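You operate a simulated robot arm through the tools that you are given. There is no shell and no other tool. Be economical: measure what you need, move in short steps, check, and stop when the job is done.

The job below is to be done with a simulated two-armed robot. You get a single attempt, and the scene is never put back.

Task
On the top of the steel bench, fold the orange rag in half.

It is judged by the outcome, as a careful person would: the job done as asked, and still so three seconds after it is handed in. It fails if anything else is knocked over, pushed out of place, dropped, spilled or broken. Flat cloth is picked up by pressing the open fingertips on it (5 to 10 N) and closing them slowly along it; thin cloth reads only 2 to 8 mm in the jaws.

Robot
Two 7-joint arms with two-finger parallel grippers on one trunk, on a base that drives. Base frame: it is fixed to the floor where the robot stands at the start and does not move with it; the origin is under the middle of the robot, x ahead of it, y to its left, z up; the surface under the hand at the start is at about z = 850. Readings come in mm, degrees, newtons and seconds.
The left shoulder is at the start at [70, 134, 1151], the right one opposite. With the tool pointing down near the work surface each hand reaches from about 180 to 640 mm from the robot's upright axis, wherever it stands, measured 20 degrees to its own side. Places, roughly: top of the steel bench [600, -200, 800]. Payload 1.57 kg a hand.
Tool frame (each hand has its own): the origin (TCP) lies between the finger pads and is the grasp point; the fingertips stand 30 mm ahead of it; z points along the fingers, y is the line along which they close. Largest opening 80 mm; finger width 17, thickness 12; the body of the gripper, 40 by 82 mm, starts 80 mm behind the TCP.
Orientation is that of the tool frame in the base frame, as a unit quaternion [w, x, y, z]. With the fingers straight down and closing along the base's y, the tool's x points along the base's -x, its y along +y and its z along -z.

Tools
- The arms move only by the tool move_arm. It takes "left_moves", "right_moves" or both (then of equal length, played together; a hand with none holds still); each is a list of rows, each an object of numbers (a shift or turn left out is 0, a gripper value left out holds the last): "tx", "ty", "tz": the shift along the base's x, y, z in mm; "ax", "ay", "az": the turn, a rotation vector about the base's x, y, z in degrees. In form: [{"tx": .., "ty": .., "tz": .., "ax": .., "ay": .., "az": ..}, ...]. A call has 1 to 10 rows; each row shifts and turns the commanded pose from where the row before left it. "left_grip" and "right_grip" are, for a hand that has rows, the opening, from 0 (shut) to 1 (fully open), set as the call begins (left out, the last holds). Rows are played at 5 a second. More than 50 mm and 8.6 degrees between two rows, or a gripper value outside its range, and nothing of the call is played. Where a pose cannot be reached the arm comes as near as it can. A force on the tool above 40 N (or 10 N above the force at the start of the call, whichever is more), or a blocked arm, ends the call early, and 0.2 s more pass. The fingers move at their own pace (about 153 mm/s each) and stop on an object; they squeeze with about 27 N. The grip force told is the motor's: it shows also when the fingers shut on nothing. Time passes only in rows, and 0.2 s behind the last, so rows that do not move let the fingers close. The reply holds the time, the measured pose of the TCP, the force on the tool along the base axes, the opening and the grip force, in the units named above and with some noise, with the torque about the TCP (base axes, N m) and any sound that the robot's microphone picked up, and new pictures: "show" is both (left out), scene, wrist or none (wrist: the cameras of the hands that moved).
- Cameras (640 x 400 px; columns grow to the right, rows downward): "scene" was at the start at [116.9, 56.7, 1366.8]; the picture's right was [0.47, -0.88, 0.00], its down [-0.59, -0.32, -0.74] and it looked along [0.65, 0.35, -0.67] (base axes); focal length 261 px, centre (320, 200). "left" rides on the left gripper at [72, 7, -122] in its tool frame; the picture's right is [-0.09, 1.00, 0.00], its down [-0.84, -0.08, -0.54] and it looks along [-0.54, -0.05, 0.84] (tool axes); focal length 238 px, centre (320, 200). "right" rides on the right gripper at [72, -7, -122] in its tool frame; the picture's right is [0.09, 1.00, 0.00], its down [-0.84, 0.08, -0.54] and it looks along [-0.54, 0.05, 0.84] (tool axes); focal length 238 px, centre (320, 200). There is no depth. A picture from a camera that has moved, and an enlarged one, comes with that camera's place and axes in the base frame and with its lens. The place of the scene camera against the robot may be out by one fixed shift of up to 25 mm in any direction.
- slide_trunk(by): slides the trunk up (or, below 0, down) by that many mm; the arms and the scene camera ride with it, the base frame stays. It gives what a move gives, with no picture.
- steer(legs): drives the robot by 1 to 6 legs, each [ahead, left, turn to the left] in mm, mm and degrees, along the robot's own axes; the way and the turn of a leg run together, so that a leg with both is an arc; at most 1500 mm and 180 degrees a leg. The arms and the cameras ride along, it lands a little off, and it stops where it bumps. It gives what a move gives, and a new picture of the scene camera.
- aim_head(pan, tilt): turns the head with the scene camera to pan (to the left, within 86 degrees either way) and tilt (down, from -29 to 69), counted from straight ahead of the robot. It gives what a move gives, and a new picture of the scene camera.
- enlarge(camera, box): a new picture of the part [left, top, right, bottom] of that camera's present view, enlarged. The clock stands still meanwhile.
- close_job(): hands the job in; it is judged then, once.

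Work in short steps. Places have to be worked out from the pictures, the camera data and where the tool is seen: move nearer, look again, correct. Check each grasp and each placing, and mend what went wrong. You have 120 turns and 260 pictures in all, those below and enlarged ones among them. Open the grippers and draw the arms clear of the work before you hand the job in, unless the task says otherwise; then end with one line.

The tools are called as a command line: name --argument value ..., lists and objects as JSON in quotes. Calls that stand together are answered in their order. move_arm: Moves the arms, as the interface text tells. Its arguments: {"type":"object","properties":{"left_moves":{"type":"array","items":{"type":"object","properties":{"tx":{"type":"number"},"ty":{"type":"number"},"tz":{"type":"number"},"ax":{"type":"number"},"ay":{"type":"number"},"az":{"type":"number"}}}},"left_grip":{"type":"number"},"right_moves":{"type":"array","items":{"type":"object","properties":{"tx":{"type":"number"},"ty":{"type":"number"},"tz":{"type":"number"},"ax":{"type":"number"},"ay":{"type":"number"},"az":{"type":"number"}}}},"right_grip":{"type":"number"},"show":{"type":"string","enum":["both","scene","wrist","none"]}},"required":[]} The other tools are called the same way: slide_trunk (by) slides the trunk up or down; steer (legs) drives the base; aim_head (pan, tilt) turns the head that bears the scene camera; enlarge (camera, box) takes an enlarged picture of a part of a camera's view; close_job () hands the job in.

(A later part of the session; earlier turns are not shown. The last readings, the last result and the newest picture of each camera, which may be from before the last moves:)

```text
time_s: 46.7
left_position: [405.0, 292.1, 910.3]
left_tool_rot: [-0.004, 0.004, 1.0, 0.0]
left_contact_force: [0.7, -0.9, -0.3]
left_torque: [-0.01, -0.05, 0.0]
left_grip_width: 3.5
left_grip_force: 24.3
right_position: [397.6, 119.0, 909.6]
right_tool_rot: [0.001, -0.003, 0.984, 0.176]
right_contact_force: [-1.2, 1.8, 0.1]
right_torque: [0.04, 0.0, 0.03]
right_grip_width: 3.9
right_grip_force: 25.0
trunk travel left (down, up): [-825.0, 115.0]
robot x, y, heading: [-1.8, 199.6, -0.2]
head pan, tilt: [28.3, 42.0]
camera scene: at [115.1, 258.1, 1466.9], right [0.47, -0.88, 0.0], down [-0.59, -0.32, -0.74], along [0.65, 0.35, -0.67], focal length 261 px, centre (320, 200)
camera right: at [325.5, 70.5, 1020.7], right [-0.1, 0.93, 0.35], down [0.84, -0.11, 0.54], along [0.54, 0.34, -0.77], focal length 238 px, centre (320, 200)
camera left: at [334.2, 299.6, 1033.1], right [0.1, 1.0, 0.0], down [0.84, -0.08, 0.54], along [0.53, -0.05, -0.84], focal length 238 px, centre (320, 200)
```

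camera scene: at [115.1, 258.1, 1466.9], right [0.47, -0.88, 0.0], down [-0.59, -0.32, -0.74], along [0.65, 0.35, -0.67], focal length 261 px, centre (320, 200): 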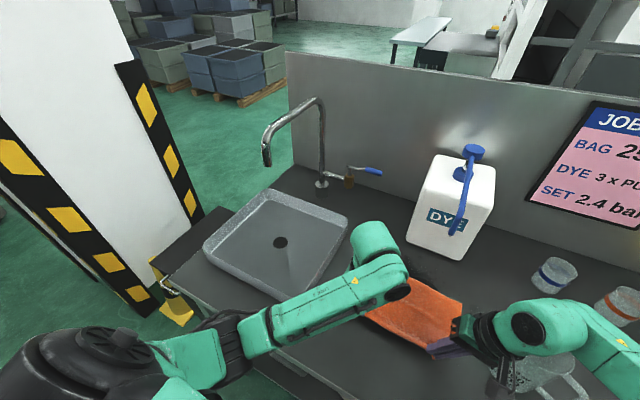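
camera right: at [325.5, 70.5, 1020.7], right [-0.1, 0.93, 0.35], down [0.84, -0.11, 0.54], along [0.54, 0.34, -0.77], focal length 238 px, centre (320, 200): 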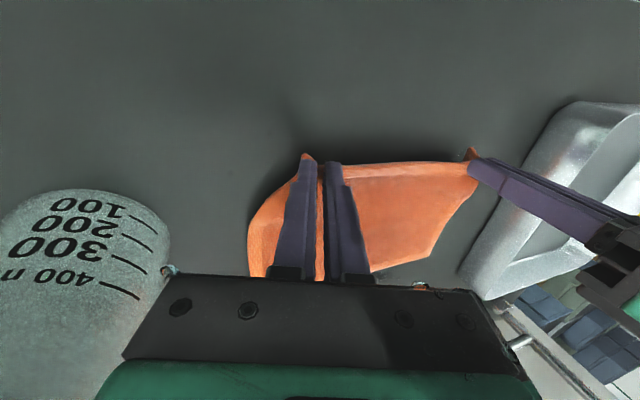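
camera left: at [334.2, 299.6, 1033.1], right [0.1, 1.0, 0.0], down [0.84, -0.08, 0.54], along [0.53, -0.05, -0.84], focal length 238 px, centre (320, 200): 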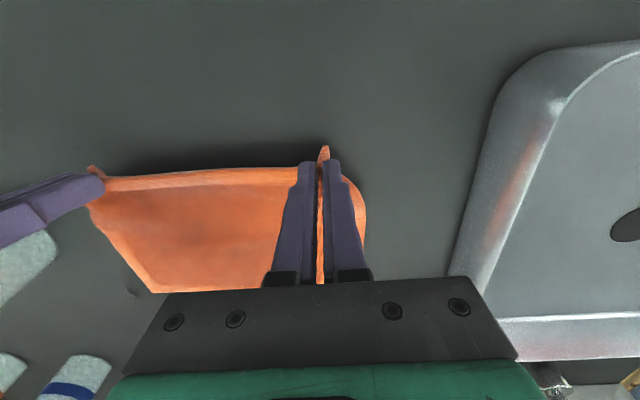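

The cloth is flat again, with the back edge from (553,76) to (570,330). I'll carry the edge over once more, this time tilting the hands forward to help flip the edge and keeping the right wrist leaned away from the tube.

move_arm --left_moves '[{"tx": 12, "tz": 14}, {"tx": 14, "tz": 12, "ay": 2}, {"tx": 18, "tz": 10, "ay": 3}, {"tx": 20, "tz": 4, "ay": 3}, {"tx": 20, "ay": 3}, {"tx": 18, "tz": -4, "ay": 3}, {"tx": 16, "tz": -8, "ay": 3}, {"tx": 14, "tz": -8, "ay": 3}]' --right_moves '[{"tx": 12, "tz": 14}, {"tx": 14, "tz": 12, "ay": 2}, {"tx": 18, "tz": 10, "ay": 3}, {"tx": 20, "tz": 4, "ay": 3}, {"tx": 20, "ay": 3}, {"tx": 18, "tz": -4, "ay": 3}, {"tx": 14, "tz": -8, "ay": 3}, {"tx": 12, "tz": -8, "ay": 3}]'

```text
time_s: 48.5
left_position: [518.9, 299.2, 931.4]
left_tool_rot: [-0.177, 0.004, 0.984, -0.002]
left_contact_force: [1.0, -0.5, 0.2]
left_torque: [-0.01, -0.07, 0.02]
left_grip_width: 3.3
left_grip_force: 23.6
left hand out of reach, approached as far as the arm can: row 8
right_position: [516.7, 127.5, 934.8]
right_tool_rot: [-0.171, 0.026, 0.969, 0.174]
right_contact_force: [-1.0, 0.1, 0.0]
right_torque: [-0.01, -0.03, 0.02]
right_grip_width: 4.2
right_grip_force: 24.3
right hand out of reach, approached as far as the arm can: row 8
trunk travel left (down, up): [-825.0, 115.0]
robot x, y, heading: [-1.6, 202.2, -0.1]
head pan, tilt: [28.3, 42.0]
camera scene: at [116.2, 259.8, 1466.8], right [0.47, -0.88, 0.0], down [-0.59, -0.32, -0.74], along [0.65, 0.35, -0.67], focal length 261 px, centre (320, 200)
camera right: at [487.8, 78.9, 1063.7], right [0.02, 0.93, 0.36], down [0.97, -0.11, 0.22], along [0.24, 0.34, -0.91], focal length 238 px, centre (320, 200)
camera left: at [493.8, 306.4, 1071.9], right [0.09, 0.99, -0.04], down [0.97, -0.08, 0.22], along [0.21, -0.06, -0.98], focal length 238 px, centre (320, 200)
```

scene: 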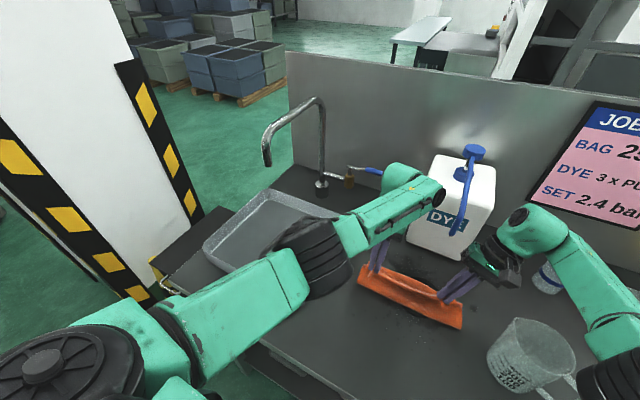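
right: 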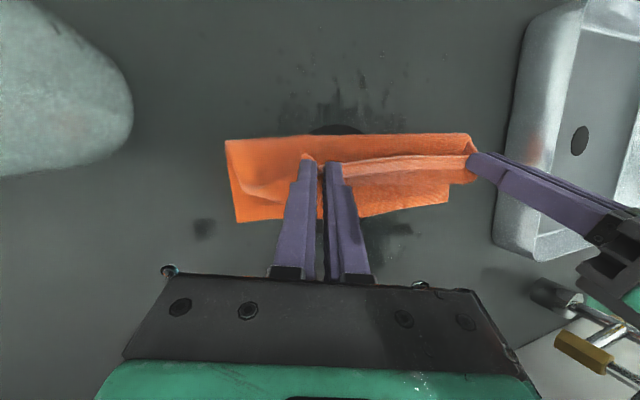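
left: 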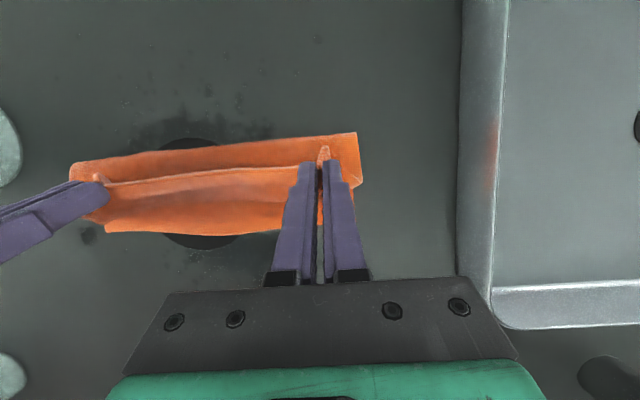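

The back edge hasn't moved (553–570) and the crease is at about 485. The tilt limits reach, so I'll untilt while moving forward and down toward the final spots, left x≈558 and right x≈547.

move_arm --left_moves '[{"tx": 6, "tz": -2, "ay": -5}, {"tx": 8, "tz": -5, "ay": -5}, {"tx": 9, "tz": -6, "ay": -5}, {"tx": 9, "tz": -6, "ay": -5}, {"tx": 8, "tz": -6}]' --right_moves '[{"tx": 4, "tz": -2, "ay": -5}, {"tx": 6, "tz": -5, "ay": -5}, {"tx": 7, "tz": -6, "ay": -5}, {"tx": 7, "tz": -6, "ay": -5}, {"tx": 7, "tz": -6}]'

```text
time_s: 49.7
left_position: [560.1, 297.3, 906.8]
left_tool_rot: [-0.005, 0.003, 1.0, 0.0]
left_contact_force: [-0.3, -0.1, -0.2]
left_torque: [0.02, 0.02, -0.02]
left_grip_width: 3.3
left_grip_force: 23.4
right_position: [547.4, 126.2, 909.5]
right_tool_rot: [0.001, -0.002, 0.984, 0.177]
right_contact_force: [0.4, 0.5, -0.4]
right_torque: [0.0, 0.02, 0.02]
right_grip_width: 4.1
right_grip_force: 25.0
trunk travel left (down, up): [-825.0, 115.0]
robot x, y, heading: [-3.0, 200.7, 0.1]
head pan, tilt: [28.3, 42.0]
camera scene: at [117.5, 258.5, 1466.7], right [0.47, -0.88, 0.0], down [-0.59, -0.32, -0.74], along [0.65, 0.35, -0.67], focal length 261 px, centre (320, 200)
camera right: at [475.7, 77.3, 1020.5], right [-0.1, 0.93, 0.35], down [0.84, -0.11, 0.54], along [0.54, 0.34, -0.77], focal length 238 px, centre (320, 200)
camera left: at [488.8, 303.7, 1029.9], right [0.1, 1.0, 0.0], down [0.84, -0.08, 0.53], along [0.53, -0.05, -0.84], focal length 238 px, centre (320, 200)
```

scene: 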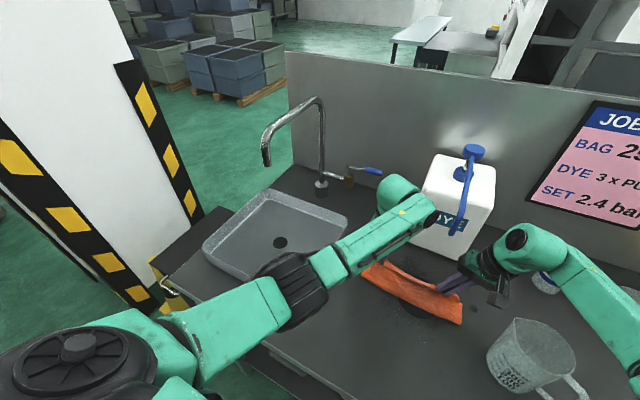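
right: 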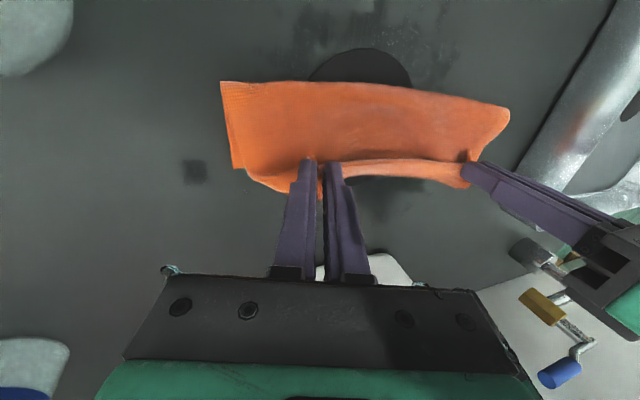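
left: 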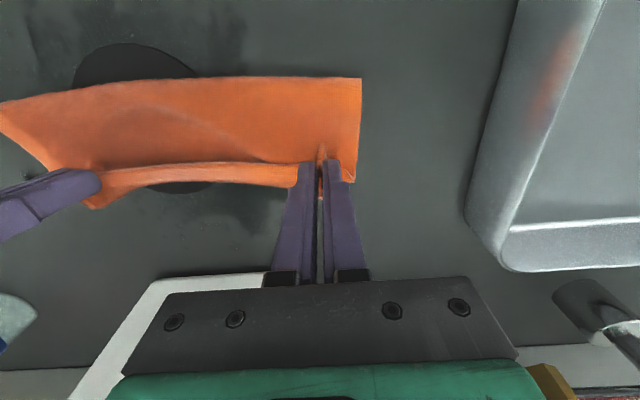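

The top layer looks much better spread. I'll enlarge to check the lip and the back edge.

enlarge --camera "left" --box '[0, 50, 380, 260]'

enlarge --camera "right" --box '[190, 60, 540, 260]'

```text
1.68 times, centred on (190, 155) of left
camera zoom: at [488.8, 303.7, 1029.9], right [0.1, 1.0, 0.0], down [0.84, -0.08, 0.53], along [0.53, -0.05, -0.84], focal length 401 px, centre (539, 276)
```

zoom: 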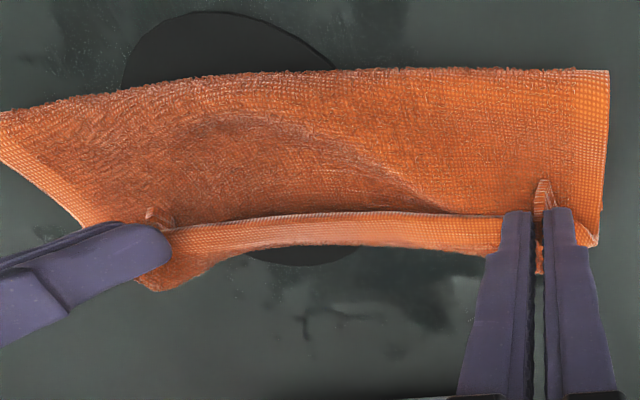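

```text
1.83 times, centred on (365, 160) of right
camera zoom: at [475.7, 77.3, 1020.5], right [-0.1, 0.93, 0.35], down [0.84, -0.11, 0.54], along [0.54, 0.34, -0.77], focal length 436 px, centre (238, 273)
```

zoom: 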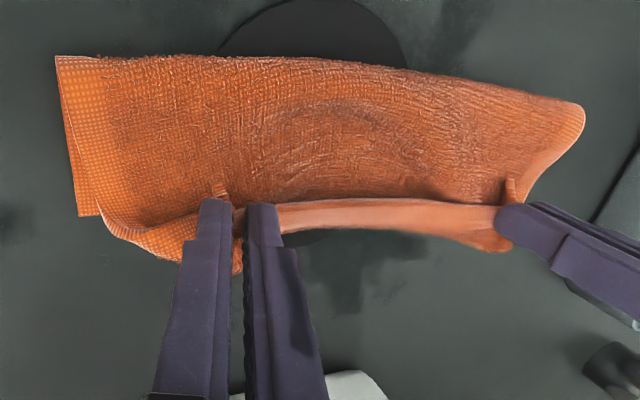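

The top layer now lies over properly with only a narrow hem strip turned. I'll lower to contact, release and back off.

move_arm --left_moves '[{"tz": -7, "tx": 2}, {"tz": -5, "tx": 1}]' --right_moves '[{"tz": -7, "tx": 2}, {"tz": -5, "tx": 1}]' --show "none"

move_arm --left_moves '[{"tz": 0}, {"tz": 0}]' --right_moves '[{"tz": 0}, {"tz": 0}]' --left_grip 0.35 --right_grip 0.35 --show "wrist"

```text
time_s: 50.3
left_position: [563.1, 296.3, 893.4]
left_tool_rot: [-0.004, 0.003, 1.0, 0.0]
left_contact_force: [-0.3, -0.4, 1.2]
left_torque: [0.0, 0.0, 0.02]
left_grip_width: 3.3
left_grip_force: 24.7
right_position: [549.3, 127.1, 897.9]
right_tool_rot: [0.0, -0.002, 0.984, 0.176]
right_contact_force: [0.0, 0.5, 0.7]
right_torque: [0.0, 0.03, 0.0]
right_grip_width: 4.5
right_grip_force: 25.4
trunk travel left (down, up): [-825.0, 115.0]
robot x, y, heading: [-1.2, 205.3, -0.1]
head pan, tilt: [28.3, 42.0]
```

```text
time_s: 50.9
left_position: [562.2, 296.6, 895.0]
left_tool_rot: [-0.005, 0.003, 1.0, 0.001]
left_contact_force: [-0.4, -0.4, -0.2]
left_torque: [-0.02, 0.0, 0.03]
left_grip_width: 27.7
left_grip_force: 0.0
right_position: [549.6, 126.3, 898.6]
right_tool_rot: [0.001, -0.003, 0.984, 0.176]
right_contact_force: [0.2, -0.1, 0.8]
right_torque: [0.0, 0.01, -0.02]
right_grip_width: 27.9
right_grip_force: 0.1
trunk travel left (down, up): [-825.0, 115.0]
robot x, y, heading: [0.8, 206.0, 0.1]
head pan, tilt: [28.3, 42.0]
camera right: at [478.3, 77.5, 1009.4], right [-0.1, 0.93, 0.35], down [0.84, -0.11, 0.54], along [0.54, 0.34, -0.77], focal length 238 px, centre (320, 200)
camera left: at [492.0, 303.5, 1017.8], right [0.1, 1.0, 0.0], down [0.84, -0.08, 0.53], along [0.53, -0.05, -0.85], focal length 238 px, centre (320, 200)
```

right: 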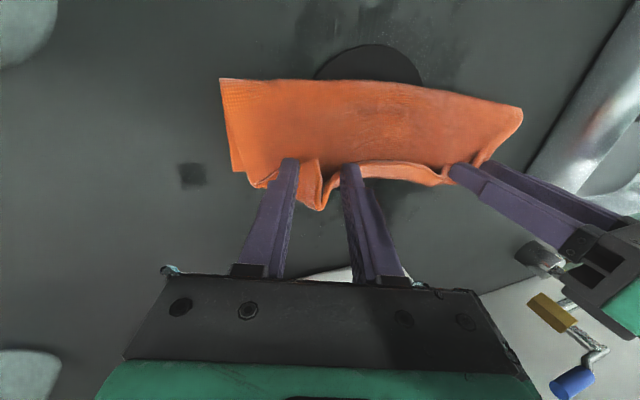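
left: 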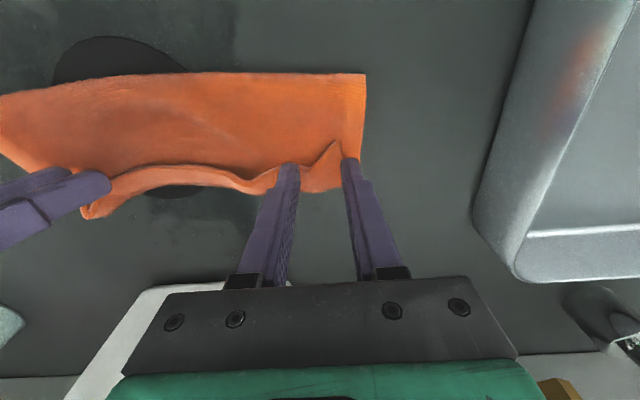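

Released. I'll withdraw up and back for a clear look.

move_arm --left_moves '[{"tz": 15}, {"tz": 20}, {"tx": -35, "tz": 5}, {"tx": -40, "tz": 10}, {"tx": -40, "tz": 10, "ty": 20}, {"tx": -20, "tz": 10, "ty": 30}]' --right_moves '[{"tz": 15}, {"tz": 15, "ty": -10}, {"tx": -35, "tz": 5, "ty": -10}, {"tx": -40, "tz": 10}, {"tx": -40, "tz": 10}, {"tx": -20, "tz": 20}]'

enlarge --camera "left" --box '[80, 130, 360, 300]'

enlarge --camera "scene" --box '[340, 230, 500, 340]'

```text
time_s: 52.3
left_position: [424.6, 345.0, 964.9]
left_tool_rot: [-0.006, 0.002, 1.0, 0.001]
left_contact_force: [0.0, -0.1, -0.3]
left_torque: [0.02, -0.02, 0.02]
left_grip_width: 28.1
left_grip_force: 0.1
right_position: [412.8, 107.1, 977.2]
right_tool_rot: [0.001, -0.003, 0.984, 0.176]
right_contact_force: [-0.4, -0.2, -0.2]
right_torque: [0.03, -0.03, 0.02]
right_grip_width: 28.0
right_grip_force: 0.0
trunk travel left (down, up): [-825.0, 115.0]
robot x, y, heading: [-1.2, 204.1, 0.0]
head pan, tilt: [28.3, 42.0]
camera scene: at [114.2, 258.7, 1467.0], right [0.47, -0.88, 0.0], down [-0.59, -0.32, -0.74], along [0.66, 0.35, -0.67], focal length 261 px, centre (320, 200)
camera right: at [341.0, 58.4, 1087.1], right [-0.1, 0.93, 0.35], down [0.84, -0.11, 0.54], along [0.54, 0.34, -0.77], focal length 238 px, centre (320, 200)
camera left: at [353.9, 352.4, 1088.2], right [0.1, 1.0, 0.0], down [0.84, -0.08, 0.53], along [0.53, -0.05, -0.85], focal length 238 px, centre (320, 200)
```

scene: 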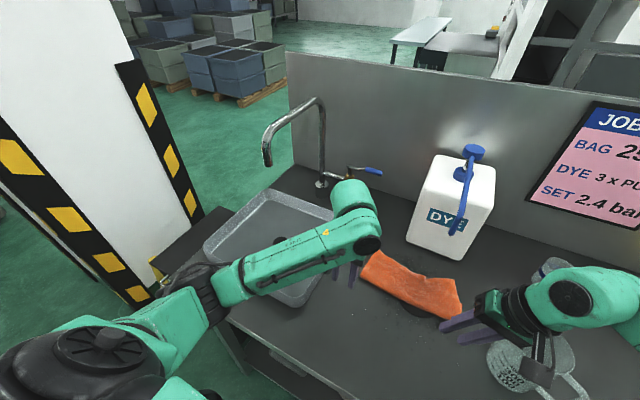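
right: 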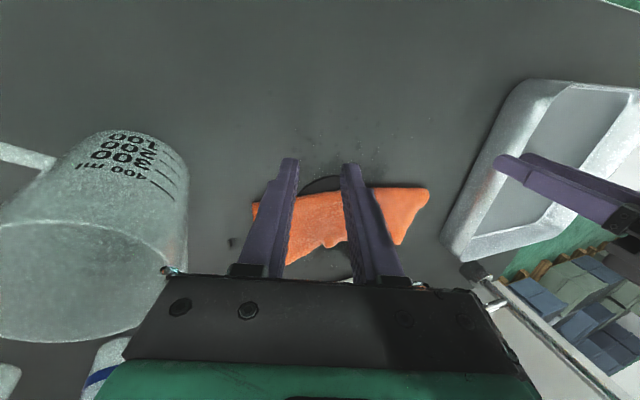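
left: 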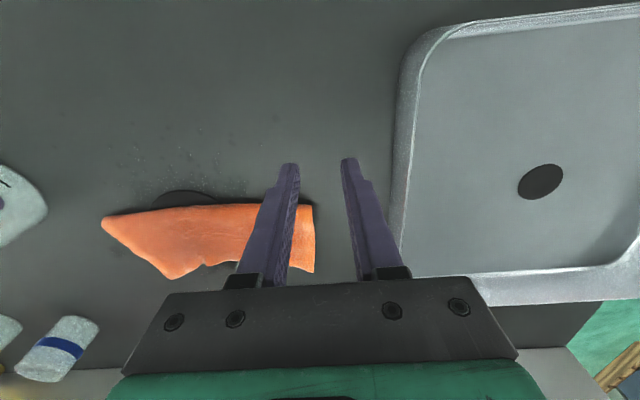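

```text
2.29 times, centred on (220, 215) of left
camera zoom: at [353.9, 352.4, 1088.2], right [0.1, 1.0, 0.0], down [0.84, -0.08, 0.53], along [0.53, -0.05, -0.85], focal length 545 px, centre (549, 166)
```

zoom: 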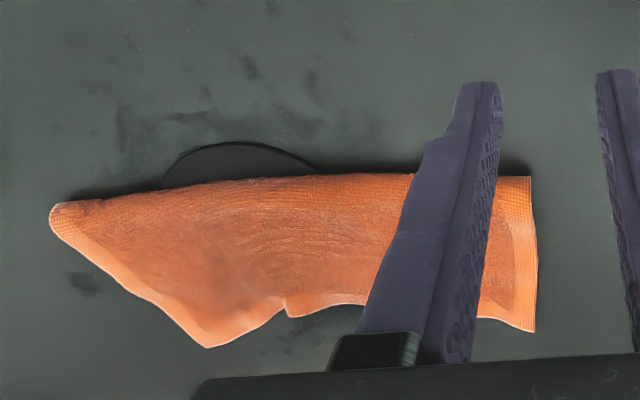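

```text
3.64 times, centred on (420, 285) of scene
camera zoom: at [114.2, 258.7, 1467.0], right [0.47, -0.88, 0.0], down [-0.59, -0.32, -0.74], along [0.66, 0.35, -0.67], focal length 950 px, centre (-44, -109)
```

zoom: 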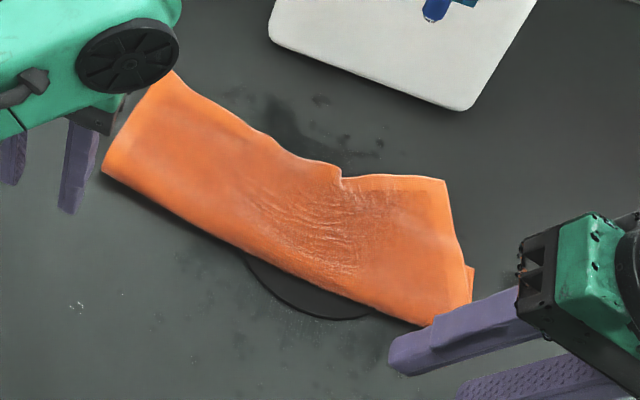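

The lip sprang out and it's now a true single fold. However, the top layer overshoots: crease ≈503, top edge ≈613, bottom edge ≈569. I'll re-grip the far top edge, lift it back over x≈485 so the crease resets to the middle, and lay it down at about 565. First I'll hover at the far corners.

move_arm --left_moves '[{"tx": 30, "ty": -10}, {"tx": 30, "ty": -10}, {"tx": 30, "ty": -10}, {"tx": 30, "ty": -10, "tz": -5}, {"tx": 30, "ty": -9, "tz": -10}, {"tx": 28, "tz": -10}]' --right_moves '[{"tx": 30, "ty": 2}, {"tx": 30, "ty": 2, "tz": -5}, {"tx": 30, "ty": 2, "tz": -10}, {"tx": 32, "ty": 2, "tz": -10}, {"tx": 32, "ty": 2, "tz": -10}, {"tx": 33}]' --left_grip 0.3 --right_grip 0.3

```text
time_s: 53.7
left_position: [596.7, 294.5, 942.7]
left_tool_rot: [-0.003, 0.006, 1.0, 0.0]
left_contact_force: [0.2, 0.7, 0.4]
left_torque: [-0.03, 0.01, 0.01]
left_grip_width: 24.1
left_grip_force: 0.0
left hand out of reach, approached as far as the arm can: row 6
right_position: [574.9, 113.1, 939.2]
right_tool_rot: [0.002, -0.004, 0.984, 0.177]
right_contact_force: [0.4, 0.0, 0.3]
right_torque: [0.02, 0.01, -0.01]
right_grip_width: 24.0
right_grip_force: 0.1
right hand out of reach, approached as far as the arm can: row 6
trunk travel left (down, up): [-825.0, 115.0]
robot x, y, heading: [0.0, 200.8, -0.0]
head pan, tilt: [28.3, 42.0]
camera scene: at [116.4, 255.9, 1466.8], right [0.47, -0.88, 0.0], down [-0.59, -0.32, -0.74], along [0.65, 0.35, -0.67], focal length 261 px, centre (320, 200)
camera right: at [504.1, 64.1, 1050.4], right [-0.1, 0.93, 0.35], down [0.83, -0.11, 0.54], along [0.54, 0.34, -0.77], focal length 238 px, centre (320, 200)
camera left: at [525.5, 301.6, 1065.9], right [0.1, 0.99, 0.0], down [0.84, -0.09, 0.54], along [0.53, -0.06, -0.84], focal length 238 px, centre (320, 200)
```

scene: 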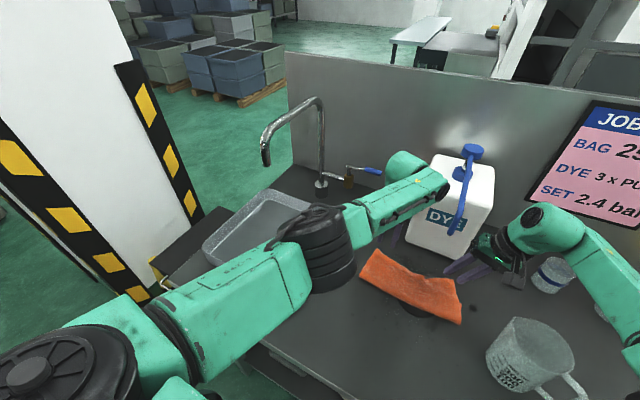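
right: 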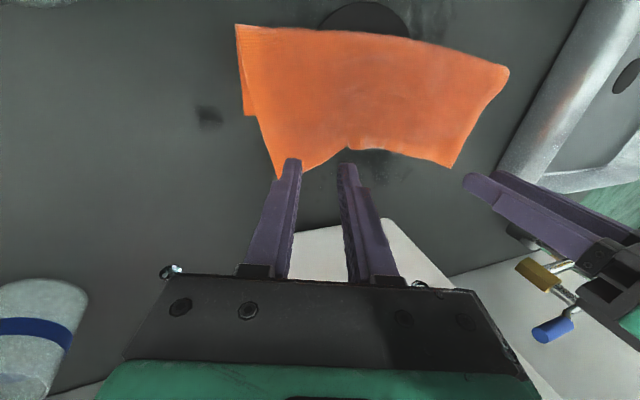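
left: 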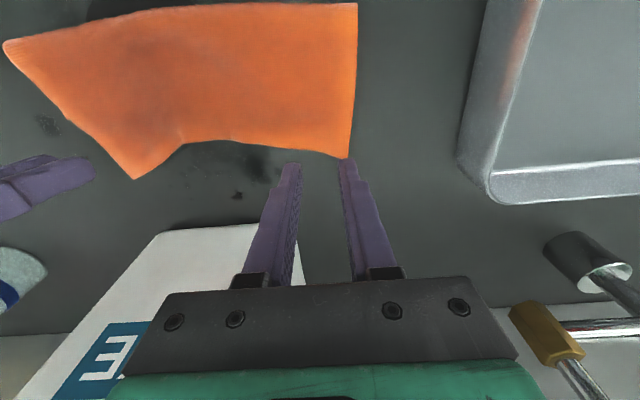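

The corner views are clear: bottom edge at 554 on the right, and top corners at about 612. The right hand's reach stops near x≈575, but that is still beyond the bottom layer there, so it works. I'll adjust inward and lower toward the cloth.

move_arm --left_moves '[{"tx": -8, "ty": -8, "tz": -12}, {"tz": -15}, {"tz": -12}, {"tz": -8}]' --right_moves '[{"tx": -15, "ty": 6, "tz": -12}, {"tx": -15, "tz": -15}, {"tz": -12}, {"tz": -6}]' --show "wrist"

```text
time_s: 54.7
left_position: [581.9, 289.5, 895.7]
left_tool_rot: [-0.004, 0.003, 1.0, 0.0]
left_contact_force: [0.1, -0.7, 0.4]
left_torque: [0.01, 0.01, 0.0]
left_grip_width: 24.2
left_grip_force: 0.1
left hand out of reach, approached as far as the arm can: row 3, 4
right_position: [549.3, 122.2, 893.7]
right_tool_rot: [0.001, -0.003, 0.984, 0.177]
right_contact_force: [0.7, -0.2, 0.7]
right_torque: [0.02, -0.06, -0.02]
right_grip_width: 23.5
right_grip_force: 0.1
trunk travel left (down, up): [-825.0, 115.0]
robot x, y, heading: [-1.5, 201.2, 0.3]
head pan, tilt: [28.3, 42.0]
camera right: at [477.8, 72.6, 1005.1], right [-0.1, 0.93, 0.35], down [0.84, -0.11, 0.54], along [0.54, 0.34, -0.77], focal length 238 px, centre (320, 200)
camera left: at [510.7, 296.6, 1018.8], right [0.1, 1.0, 0.0], down [0.84, -0.08, 0.54], along [0.53, -0.05, -0.84], focal length 238 px, centre (320, 200)
```

right: 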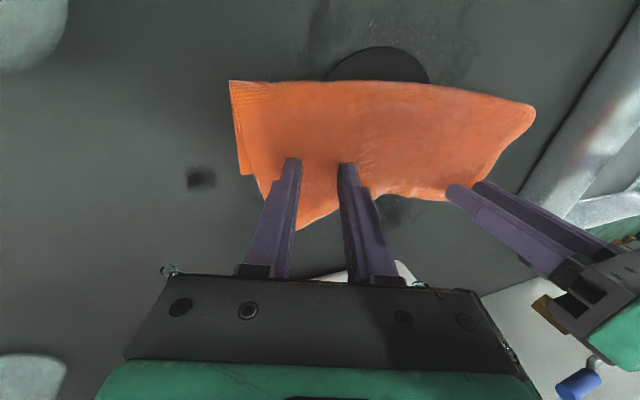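
left: 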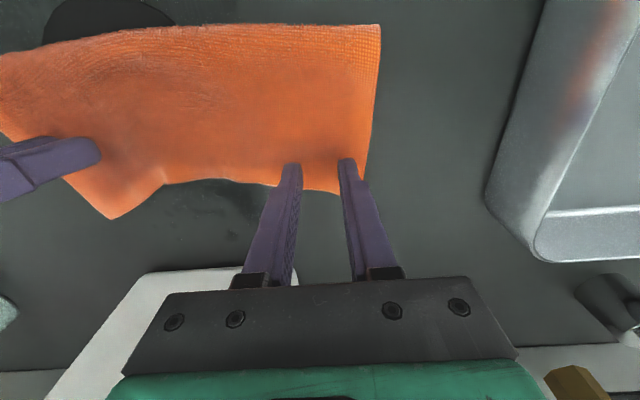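

Reach shrinks as the hands go lower. Lowering the trunk gives more forward reach, so I'll raise the hands, slide the trunk down 60 mm, and then approach again.

move_arm --left_moves '[{"tz": 15}, {"tz": 15}, {"tz": 15}, {"tz": 10}]' --right_moves '[{"tz": 15}, {"tz": 15}, {"tz": 15}, {"tz": 10}]' --show "none"

slide_trunk --by -50

```text
time_s: 55.7
left_position: [585.9, 289.1, 934.2]
left_tool_rot: [-0.003, 0.002, 1.0, -0.001]
left_contact_force: [-0.4, -0.2, 0.2]
left_torque: [0.02, 0.0, 0.01]
left_grip_width: 23.8
left_grip_force: 0.1
left hand out of reach, approached as far as the arm can: row 2, 3, 4
right_position: [550.1, 121.1, 949.9]
right_tool_rot: [0.0, -0.003, 0.984, 0.176]
right_contact_force: [-0.1, -0.9, -0.1]
right_torque: [-0.04, 0.01, -0.01]
right_grip_width: 24.0
right_grip_force: 0.0
trunk travel left (down, up): [-825.0, 115.0]
robot x, y, heading: [2.0, 204.8, 0.1]
head pan, tilt: [28.3, 42.0]
```

```text
time_s: 56.6
left_position: [585.7, 289.0, 885.5]
left_tool_rot: [-0.002, 0.003, 1.0, -0.001]
left_contact_force: [0.0, -0.4, -0.4]
left_torque: [0.0, -0.02, -0.01]
left_grip_width: 24.1
left_grip_force: 0.0
right_position: [550.2, 120.7, 899.3]
right_tool_rot: [0.001, -0.003, 0.984, 0.177]
right_contact_force: [0.3, 0.3, 0.2]
right_torque: [-0.02, 0.02, -0.05]
right_grip_width: 24.0
right_grip_force: 0.0
trunk travel left (down, up): [-775.0, 165.0]
robot x, y, heading: [0.3, 205.3, -0.1]
head pan, tilt: [28.3, 42.0]
```

The left hand is just above the cloth at x≈586. Now I'll move the right forward to x≈575 and the left a few mm more.

move_arm --left_moves '[{"tx": 2, "tz": 2}, {"tx": 2}, {"tx": 2}, {"tz": 0}]' --right_moves '[{"tx": 8}, {"tx": 8}, {"tx": 8}, {"tz": -7, "tx": 2}]' --show "wrist"

```text
time_s: 57.6
left_position: [590.5, 288.5, 887.6]
left_tool_rot: [-0.003, 0.002, 1.0, -0.001]
left_contact_force: [-0.1, 0.2, 0.1]
left_torque: [0.02, -0.04, -0.01]
left_grip_width: 24.0
left_grip_force: 0.0
right_position: [576.7, 119.9, 891.9]
right_tool_rot: [0.001, -0.003, 0.984, 0.177]
right_contact_force: [0.1, -0.1, 0.1]
right_torque: [0.0, -0.03, -0.01]
right_grip_width: 24.2
right_grip_force: 0.0
trunk travel left (down, up): [-775.0, 165.0]
robot x, y, heading: [2.6, 202.4, 0.1]
head pan, tilt: [28.3, 42.0]
camera right: at [505.1, 71.6, 1003.4], right [-0.1, 0.93, 0.35], down [0.84, -0.11, 0.54], along [0.54, 0.34, -0.77], focal length 238 px, centre (320, 200)
camera left: at [520.2, 296.8, 1010.3], right [0.1, 1.0, 0.0], down [0.84, -0.08, 0.54], along [0.54, -0.05, -0.84], focal length 238 px, centre (320, 200)
```

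right: 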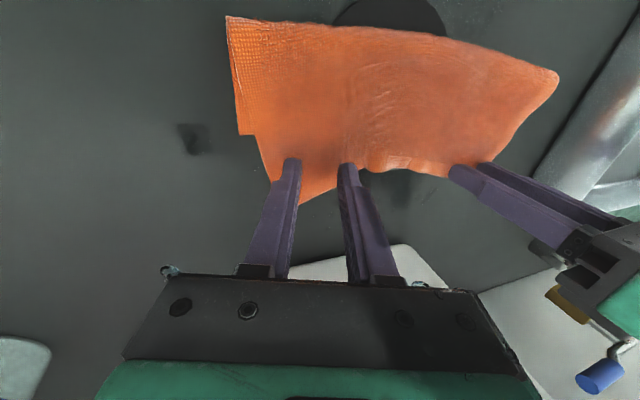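
left: 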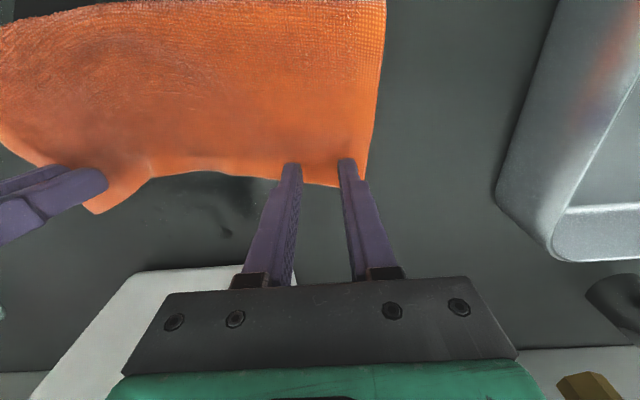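

The alignment is good. I'll step down to contact.

move_arm --left_moves '[{"tz": -2, "ty": -3}, {"tz": -2}]' --right_moves '[{"tz": -3, "ty": 1}, {"tz": -3}]' --show "none"

```text
time_s: 58.2
left_position: [590.5, 286.1, 884.7]
left_tool_rot: [-0.001, 0.003, 1.0, -0.001]
left_contact_force: [-0.3, -0.9, -0.1]
left_torque: [-0.01, 0.01, -0.02]
left_grip_width: 24.0
left_grip_force: 0.1
right_position: [574.8, 121.7, 888.0]
right_tool_rot: [0.004, -0.002, 0.984, 0.178]
right_contact_force: [1.1, -1.5, 9.8]
right_torque: [-0.11, -0.02, 0.03]
right_grip_width: 22.4
right_grip_force: 0.1
trunk travel left (down, up): [-775.0, 165.0]
robot x, y, heading: [0.1, 203.5, 0.1]
head pan, tilt: [28.3, 42.0]
```

The right hand's lean leaves one finger about 8 mm higher than the other, which is poor for pinching flat cloth. At y≈121 there's room from the tube, so I'll reduce the lean to about 5°, lifting slightly first, and continue the left down.

move_arm --left_moves '[{"tz": 0}, {"tz": 0}, {"tz": -0.5}, {"tz": -0.8}]' --right_moves '[{"tz": 8}, {"ax": -7, "ty": 3}, {"ax": -7, "ty": 3}, {"tz": -6}]' --show "wrist"

```text
time_s: 59.2
left_position: [591.4, 286.9, 883.2]
left_tool_rot: [-0.001, 0.002, 1.0, 0.0]
left_contact_force: [1.2, 0.3, 8.5]
left_torque: [0.03, -0.03, -0.04]
left_grip_width: 23.9
left_grip_force: 0.0
right_position: [576.1, 127.3, 890.5]
right_tool_rot: [0.001, -0.003, 0.998, 0.055]
right_contact_force: [-0.6, -0.2, -0.3]
right_torque: [-0.02, 0.01, -0.02]
right_grip_width: 24.3
right_grip_force: 0.2
trunk travel left (down, up): [-775.0, 165.0]
robot x, y, heading: [0.5, 200.1, -0.2]
head pan, tilt: [28.3, 42.0]
camera right: at [504.1, 106.9, 1009.9], right [-0.1, 0.99, 0.11], down [0.84, 0.02, 0.55], along [0.54, 0.14, -0.83], focal length 238 px, centre (320, 200)
camera left: at [519.2, 293.2, 1006.2], right [0.1, 1.0, 0.0], down [0.84, -0.08, 0.54], along [0.54, -0.05, -0.84], focal length 238 px, centre (320, 200)
```

right: 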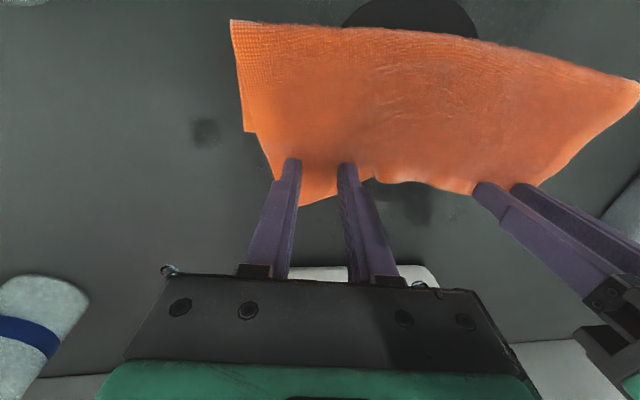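
left: 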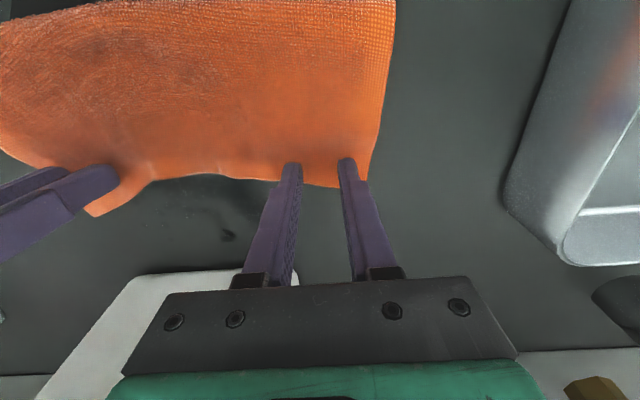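

The left hand presses at 8.5 N, so I'll start closing it and bring the right down.

move_arm --left_moves '[{"tz": -0.5}, {"tz": 0}, {"tz": 0}]' --right_moves '[{"tz": -3}, {"tz": -2}, {"tz": -1}]' --left_grip 0.2 --show "none"

move_arm --left_moves '[{"tz": 0}, {"tz": 0}]' --left_grip 0.1 --show "none"

move_arm --left_moves '[{"tz": 0}, {"tz": 0}]' --left_grip 0 --show "none"

```text
time_s: 60.0
left_position: [589.2, 285.7, 882.8]
left_tool_rot: [0.0, 0.003, 1.0, 0.0]
left_contact_force: [2.0, 0.9, 12.0]
left_torque: [0.03, -0.1, -0.04]
left_grip_width: 15.3
left_grip_force: 0.0
right_position: [575.6, 127.9, 885.1]
right_tool_rot: [0.002, -0.003, 0.998, 0.056]
right_contact_force: [-0.2, -1.4, 7.0]
right_torque: [-0.17, -0.04, 0.01]
right_grip_width: 24.0
right_grip_force: 0.1
trunk travel left (down, up): [-775.0, 165.0]
robot x, y, heading: [-2.2, 200.8, -0.3]
head pan, tilt: [28.3, 42.0]
```

```text
time_s: 60.6
left_position: [589.1, 285.8, 883.4]
left_tool_rot: [0.001, 0.003, 1.0, -0.001]
left_contact_force: [1.3, -0.3, 12.2]
left_torque: [0.06, 0.01, 0.0]
left_grip_width: 7.9
left_grip_force: 0.1
right_position: [574.2, 127.6, 884.5]
right_tool_rot: [0.003, -0.003, 0.998, 0.056]
right_contact_force: [3.4, -1.8, 9.7]
right_torque: [-0.16, -0.05, 0.02]
right_grip_width: 23.8
right_grip_force: 0.1
trunk travel left (down, up): [-775.0, 165.0]
robot x, y, heading: [3.4, 203.0, -0.1]
head pan, tilt: [28.3, 42.0]
```

```text
time_s: 61.2
left_position: [588.3, 286.2, 883.1]
left_tool_rot: [-0.001, 0.002, 1.0, 0.0]
left_contact_force: [0.7, 0.6, 12.4]
left_torque: [-0.01, -0.05, -0.01]
left_grip_width: 3.8
left_grip_force: 24.6
right_position: [575.4, 127.7, 884.6]
right_tool_rot: [0.002, -0.003, 0.998, 0.056]
right_contact_force: [2.8, -0.7, 11.5]
right_torque: [-0.2, -0.08, 0.05]
right_grip_width: 23.4
right_grip_force: 0.0
trunk travel left (down, up): [-775.0, 165.0]
robot x, y, heading: [0.2, 200.8, 0.1]
head pan, tilt: [28.3, 42.0]
```

The left hand holds 3.8 mm, and the right presses at about 11 N. I'll close the right in stages.

move_arm --right_moves '[{"tz": -0.5}, {"tz": 0}]' --right_grip 0.2 --show "none"

move_arm --right_moves '[{"tz": 0}, {"tz": 0}]' --right_grip 0.1 --show "none"

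move_arm --right_moves '[{"tz": 0}, {"tz": 0}]' --right_grip 0 --show "wrist"

```text
time_s: 61.8
left_position: [587.3, 286.1, 883.3]
left_tool_rot: [-0.001, 0.002, 1.0, -0.001]
left_contact_force: [2.9, -0.3, 8.9]
left_torque: [-0.01, -0.06, 0.02]
left_grip_width: 3.8
left_grip_force: 24.3
right_position: [574.0, 127.7, 884.3]
right_tool_rot: [0.003, -0.003, 0.998, 0.056]
right_contact_force: [0.0, 0.8, 15.5]
right_torque: [-0.22, 0.02, 0.01]
right_grip_width: 14.4
right_grip_force: 0.0
trunk travel left (down, up): [-775.0, 165.0]
robot x, y, heading: [-5.0, 199.5, -0.0]
head pan, tilt: [28.3, 42.0]
```

```text
time_s: 62.4
left_position: [587.5, 285.9, 883.2]
left_tool_rot: [0.001, 0.003, 1.0, -0.001]
left_contact_force: [0.7, -0.7, 9.7]
left_torque: [-0.04, -0.03, 0.0]
left_grip_width: 3.9
left_grip_force: 25.3
right_position: [574.0, 128.0, 884.3]
right_tool_rot: [0.002, -0.004, 0.998, 0.057]
right_contact_force: [0.9, 0.4, 14.5]
right_torque: [-0.11, 0.0, 0.03]
right_grip_width: 7.2
right_grip_force: 0.1
trunk travel left (down, up): [-775.0, 165.0]
robot x, y, heading: [-2.5, 200.5, -0.0]
head pan, tilt: [28.3, 42.0]
```

```text
time_s: 63.0
left_position: [587.6, 285.8, 883.4]
left_tool_rot: [0.0, 0.002, 1.0, -0.001]
left_contact_force: [0.5, -0.3, 9.2]
left_torque: [0.01, -0.01, 0.01]
left_grip_width: 4.0
left_grip_force: 24.3
right_position: [573.5, 127.6, 883.7]
right_tool_rot: [0.002, -0.003, 0.998, 0.056]
right_contact_force: [0.2, -3.0, 13.9]
right_torque: [-0.09, -0.01, 0.05]
right_grip_width: 3.2
right_grip_force: 24.6
trunk travel left (down, up): [-775.0, 165.0]
robot x, y, heading: [0.2, 202.2, 0.1]
head pan, tilt: [28.3, 42.0]
camera right: at [501.8, 107.2, 1003.2], right [-0.1, 0.99, 0.11], down [0.83, 0.02, 0.55], along [0.54, 0.15, -0.83], focal length 238 px, centre (320, 200)
```

right: 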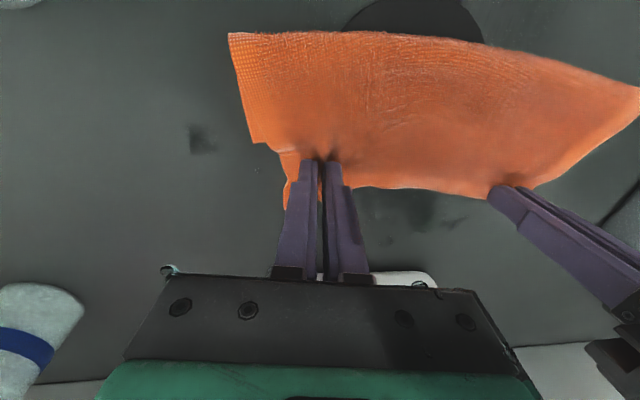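

Both hands hold (3.8 and 3.2 mm), and the bottom corner hasn't moved. I'll lift the top layer up and back over the midline (x≈470), leaning the right wrist away from the tube as it moves, so the crease resets at half.

move_arm --left_moves '[{"tz": 10, "tx": -4}, {"tz": 12, "tx": -12}, {"tz": 12, "tx": -14}, {"tz": 10, "tx": -15}, {"tz": 10, "tx": -15}, {"tz": 8, "tx": -15}, {"tz": 6, "tx": -15}, {"tz": 4, "tx": -15}]' --right_moves '[{"tz": 10, "tx": -4, "ax": 5, "ty": -2}, {"tz": 10, "tx": -12, "ax": 5, "ty": -2}, {"tz": 10, "tx": -14, "ax": 5, "ty": -2}, {"tz": 10, "tx": -15}, {"tz": 8, "tx": -15}, {"tz": 6, "tx": -15}, {"tz": 4, "tx": -15}, {"tz": 2, "tx": -15}]'

```text
time_s: 64.8
left_position: [520.1, 312.8, 938.1]
left_tool_rot: [0.011, -0.019, 1.0, 0.015]
left_contact_force: [-6.0, -20.0, 0.8]
left_torque: [-0.68, 0.14, 0.06]
left_grip_width: 4.2
left_grip_force: 24.6
left hand out of reach, approached as far as the arm can: row 6, 7, 8
right_position: [471.0, 123.0, 943.9]
right_tool_rot: [0.002, -0.003, 0.982, 0.187]
right_contact_force: [6.3, 21.2, -0.4]
right_torque: [0.65, -0.22, -0.24]
right_grip_width: 4.0
right_grip_force: 25.2
trunk travel left (down, up): [-775.0, 165.0]
robot x, y, heading: [-1.1, 201.8, -0.4]
head pan, tilt: [28.3, 42.0]
camera scene: at [115.2, 257.3, 1417.0], right [0.47, -0.88, 0.0], down [-0.59, -0.32, -0.74], along [0.65, 0.35, -0.67], focal length 261 px, centre (320, 200)
camera right: at [399.0, 72.2, 1053.3], right [-0.1, 0.93, 0.37], down [0.83, -0.12, 0.54], along [0.54, 0.36, -0.76], focal length 238 px, centre (320, 200)
camera left: at [445.8, 312.4, 1060.0], right [0.06, 1.0, 0.03], down [0.83, -0.06, 0.56], along [0.56, 0.0, -0.83], focal length 238 px, centre (320, 200)
```

scene: 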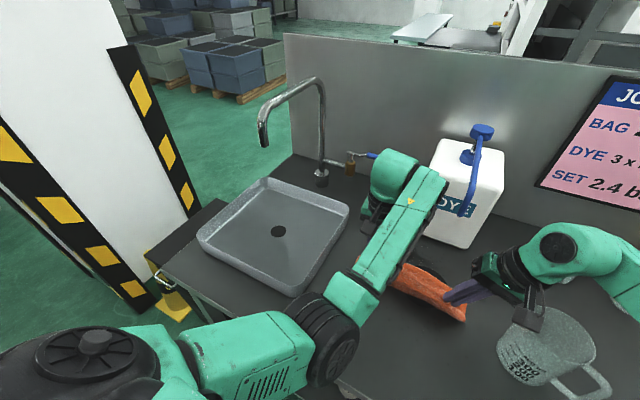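
right: 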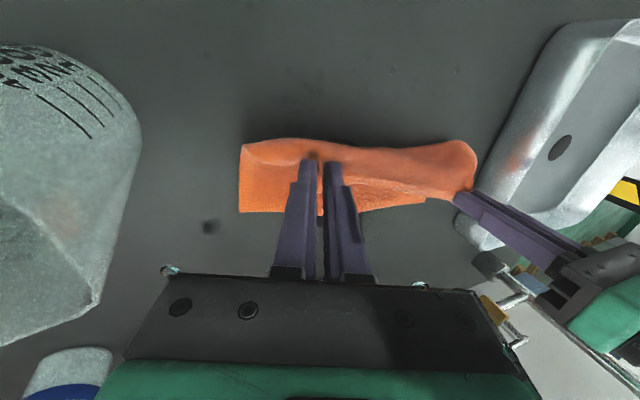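
left: 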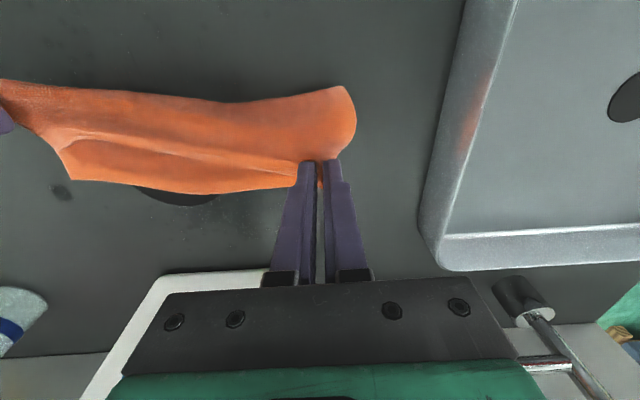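

The left arm reached a joint limit and drifted outward, leaving 20 N of tension in the cloth. I'll relieve it by moving the right hand forward and inward, and the left slightly back along its path.

move_arm --right_moves '[{"tx": 6, "ty": 6}, {"tx": 8, "ty": 6}, {"tx": 8, "ty": 3}]' --left_moves '[{"tx": 12}, {"tx": 12}, {"tx": 12}]' --show "scene"

```text
time_s: 65.6
left_position: [545.6, 282.7, 930.2]
left_tool_rot: [-0.002, 0.002, 1.0, -0.002]
left_contact_force: [0.6, 0.3, -0.4]
left_torque: [0.01, 0.02, -0.02]
left_grip_width: 3.9
left_grip_force: 24.3
right_position: [494.7, 136.0, 942.4]
right_tool_rot: [0.0, -0.003, 0.983, 0.184]
right_contact_force: [0.2, 0.6, -0.1]
right_torque: [-0.02, 0.0, 0.0]
right_grip_width: 3.1
right_grip_force: 23.9
trunk travel left (down, up): [-775.0, 165.0]
robot x, y, heading: [0.2, 200.2, -0.3]
head pan, tilt: [28.3, 42.0]
camera scene: at [116.9, 257.9, 1416.7], right [0.47, -0.88, 0.0], down [-0.59, -0.32, -0.74], along [0.65, 0.35, -0.67], focal length 261 px, centre (320, 200)
```

scene: 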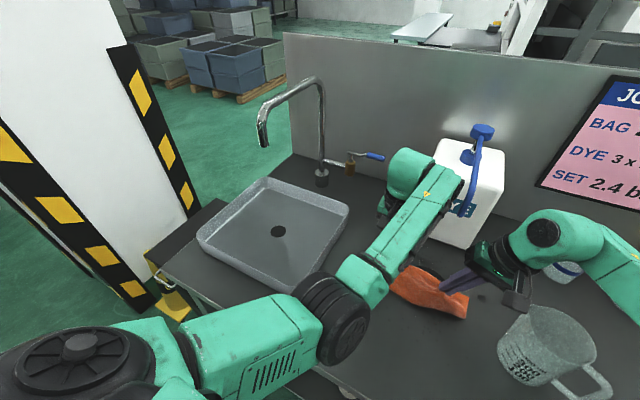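

Tension is gone. The left elbow has swung inward, so I'll raise the trunk again to give that arm room, then compensate with the hands.

slide_trunk --by 40

move_arm --left_moves '[{"tz": -10, "tx": -4}, {"tz": -5, "tx": -6}, {"tx": -8}]' --right_moves '[{"tz": -15}, {"tz": -10}, {"tz": -10}]'

```text
time_s: 66.4
left_position: [546.1, 284.4, 970.8]
left_tool_rot: [-0.003, 0.003, 1.0, -0.001]
left_contact_force: [0.1, 0.4, 0.0]
left_torque: [-0.04, 0.02, 0.02]
left_grip_width: 3.7
left_grip_force: 24.7
right_position: [493.5, 135.8, 981.4]
right_tool_rot: [0.001, -0.003, 0.983, 0.185]
right_contact_force: [-0.2, 1.4, -0.4]
right_torque: [-0.03, 0.03, 0.0]
right_grip_width: 2.5
right_grip_force: 24.4
trunk travel left (down, up): [-815.0, 125.0]
robot x, y, heading: [-0.7, 203.1, 0.0]
head pan, tilt: [28.3, 42.0]
```

```text
time_s: 67.2
left_position: [533.8, 296.9, 962.5]
left_tool_rot: [0.006, -0.007, 1.0, 0.003]
left_contact_force: [-0.5, 0.3, -0.2]
left_torque: [-0.01, 0.03, 0.02]
left_grip_width: 3.5
left_grip_force: 24.5
right_position: [492.5, 135.9, 946.4]
right_tool_rot: [0.001, -0.003, 0.983, 0.185]
right_contact_force: [0.2, 0.1, 0.5]
right_torque: [-0.04, -0.01, 0.0]
right_grip_width: 2.9
right_grip_force: 24.1
trunk travel left (down, up): [-815.0, 125.0]
robot x, y, heading: [0.4, 204.3, 0.3]
head pan, tilt: [28.3, 42.0]
camera scene: at [116.1, 258.4, 1456.8], right [0.47, -0.88, 0.0], down [-0.59, -0.32, -0.74], along [0.65, 0.35, -0.67], focal length 261 px, centre (320, 200)
camera right: at [421.2, 86.1, 1056.1], right [-0.1, 0.93, 0.36], down [0.84, -0.12, 0.54], along [0.54, 0.36, -0.76], focal length 238 px, centre (320, 200)
camera left: at [461.2, 300.7, 1083.4], right [0.08, 1.0, 0.01], down [0.83, -0.07, 0.55], along [0.55, -0.03, -0.83], focal length 238 px, centre (320, 200)
```

scene: 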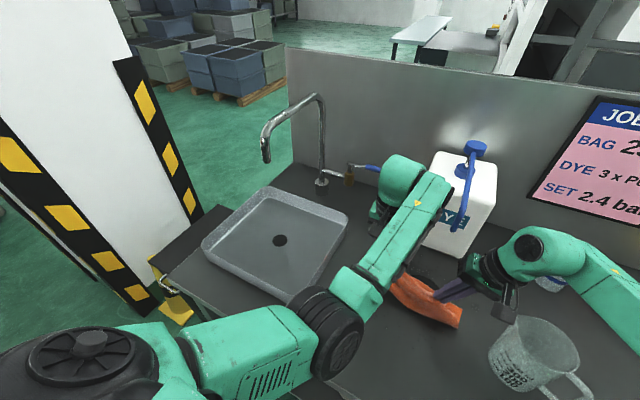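
right: 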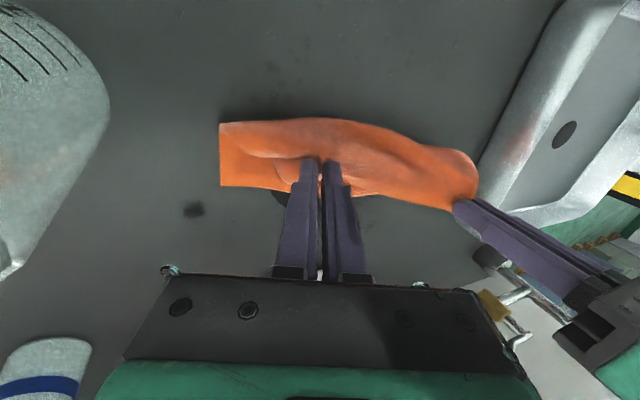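
left: 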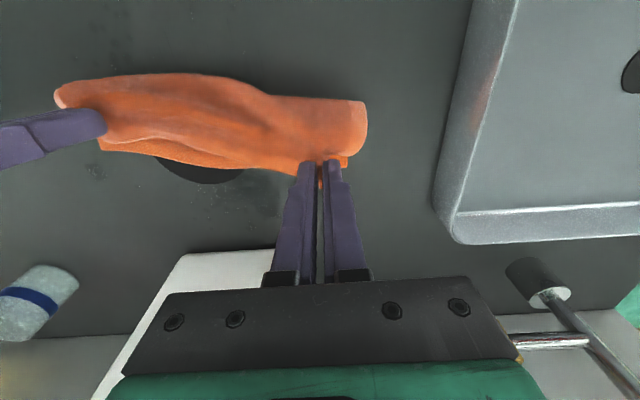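

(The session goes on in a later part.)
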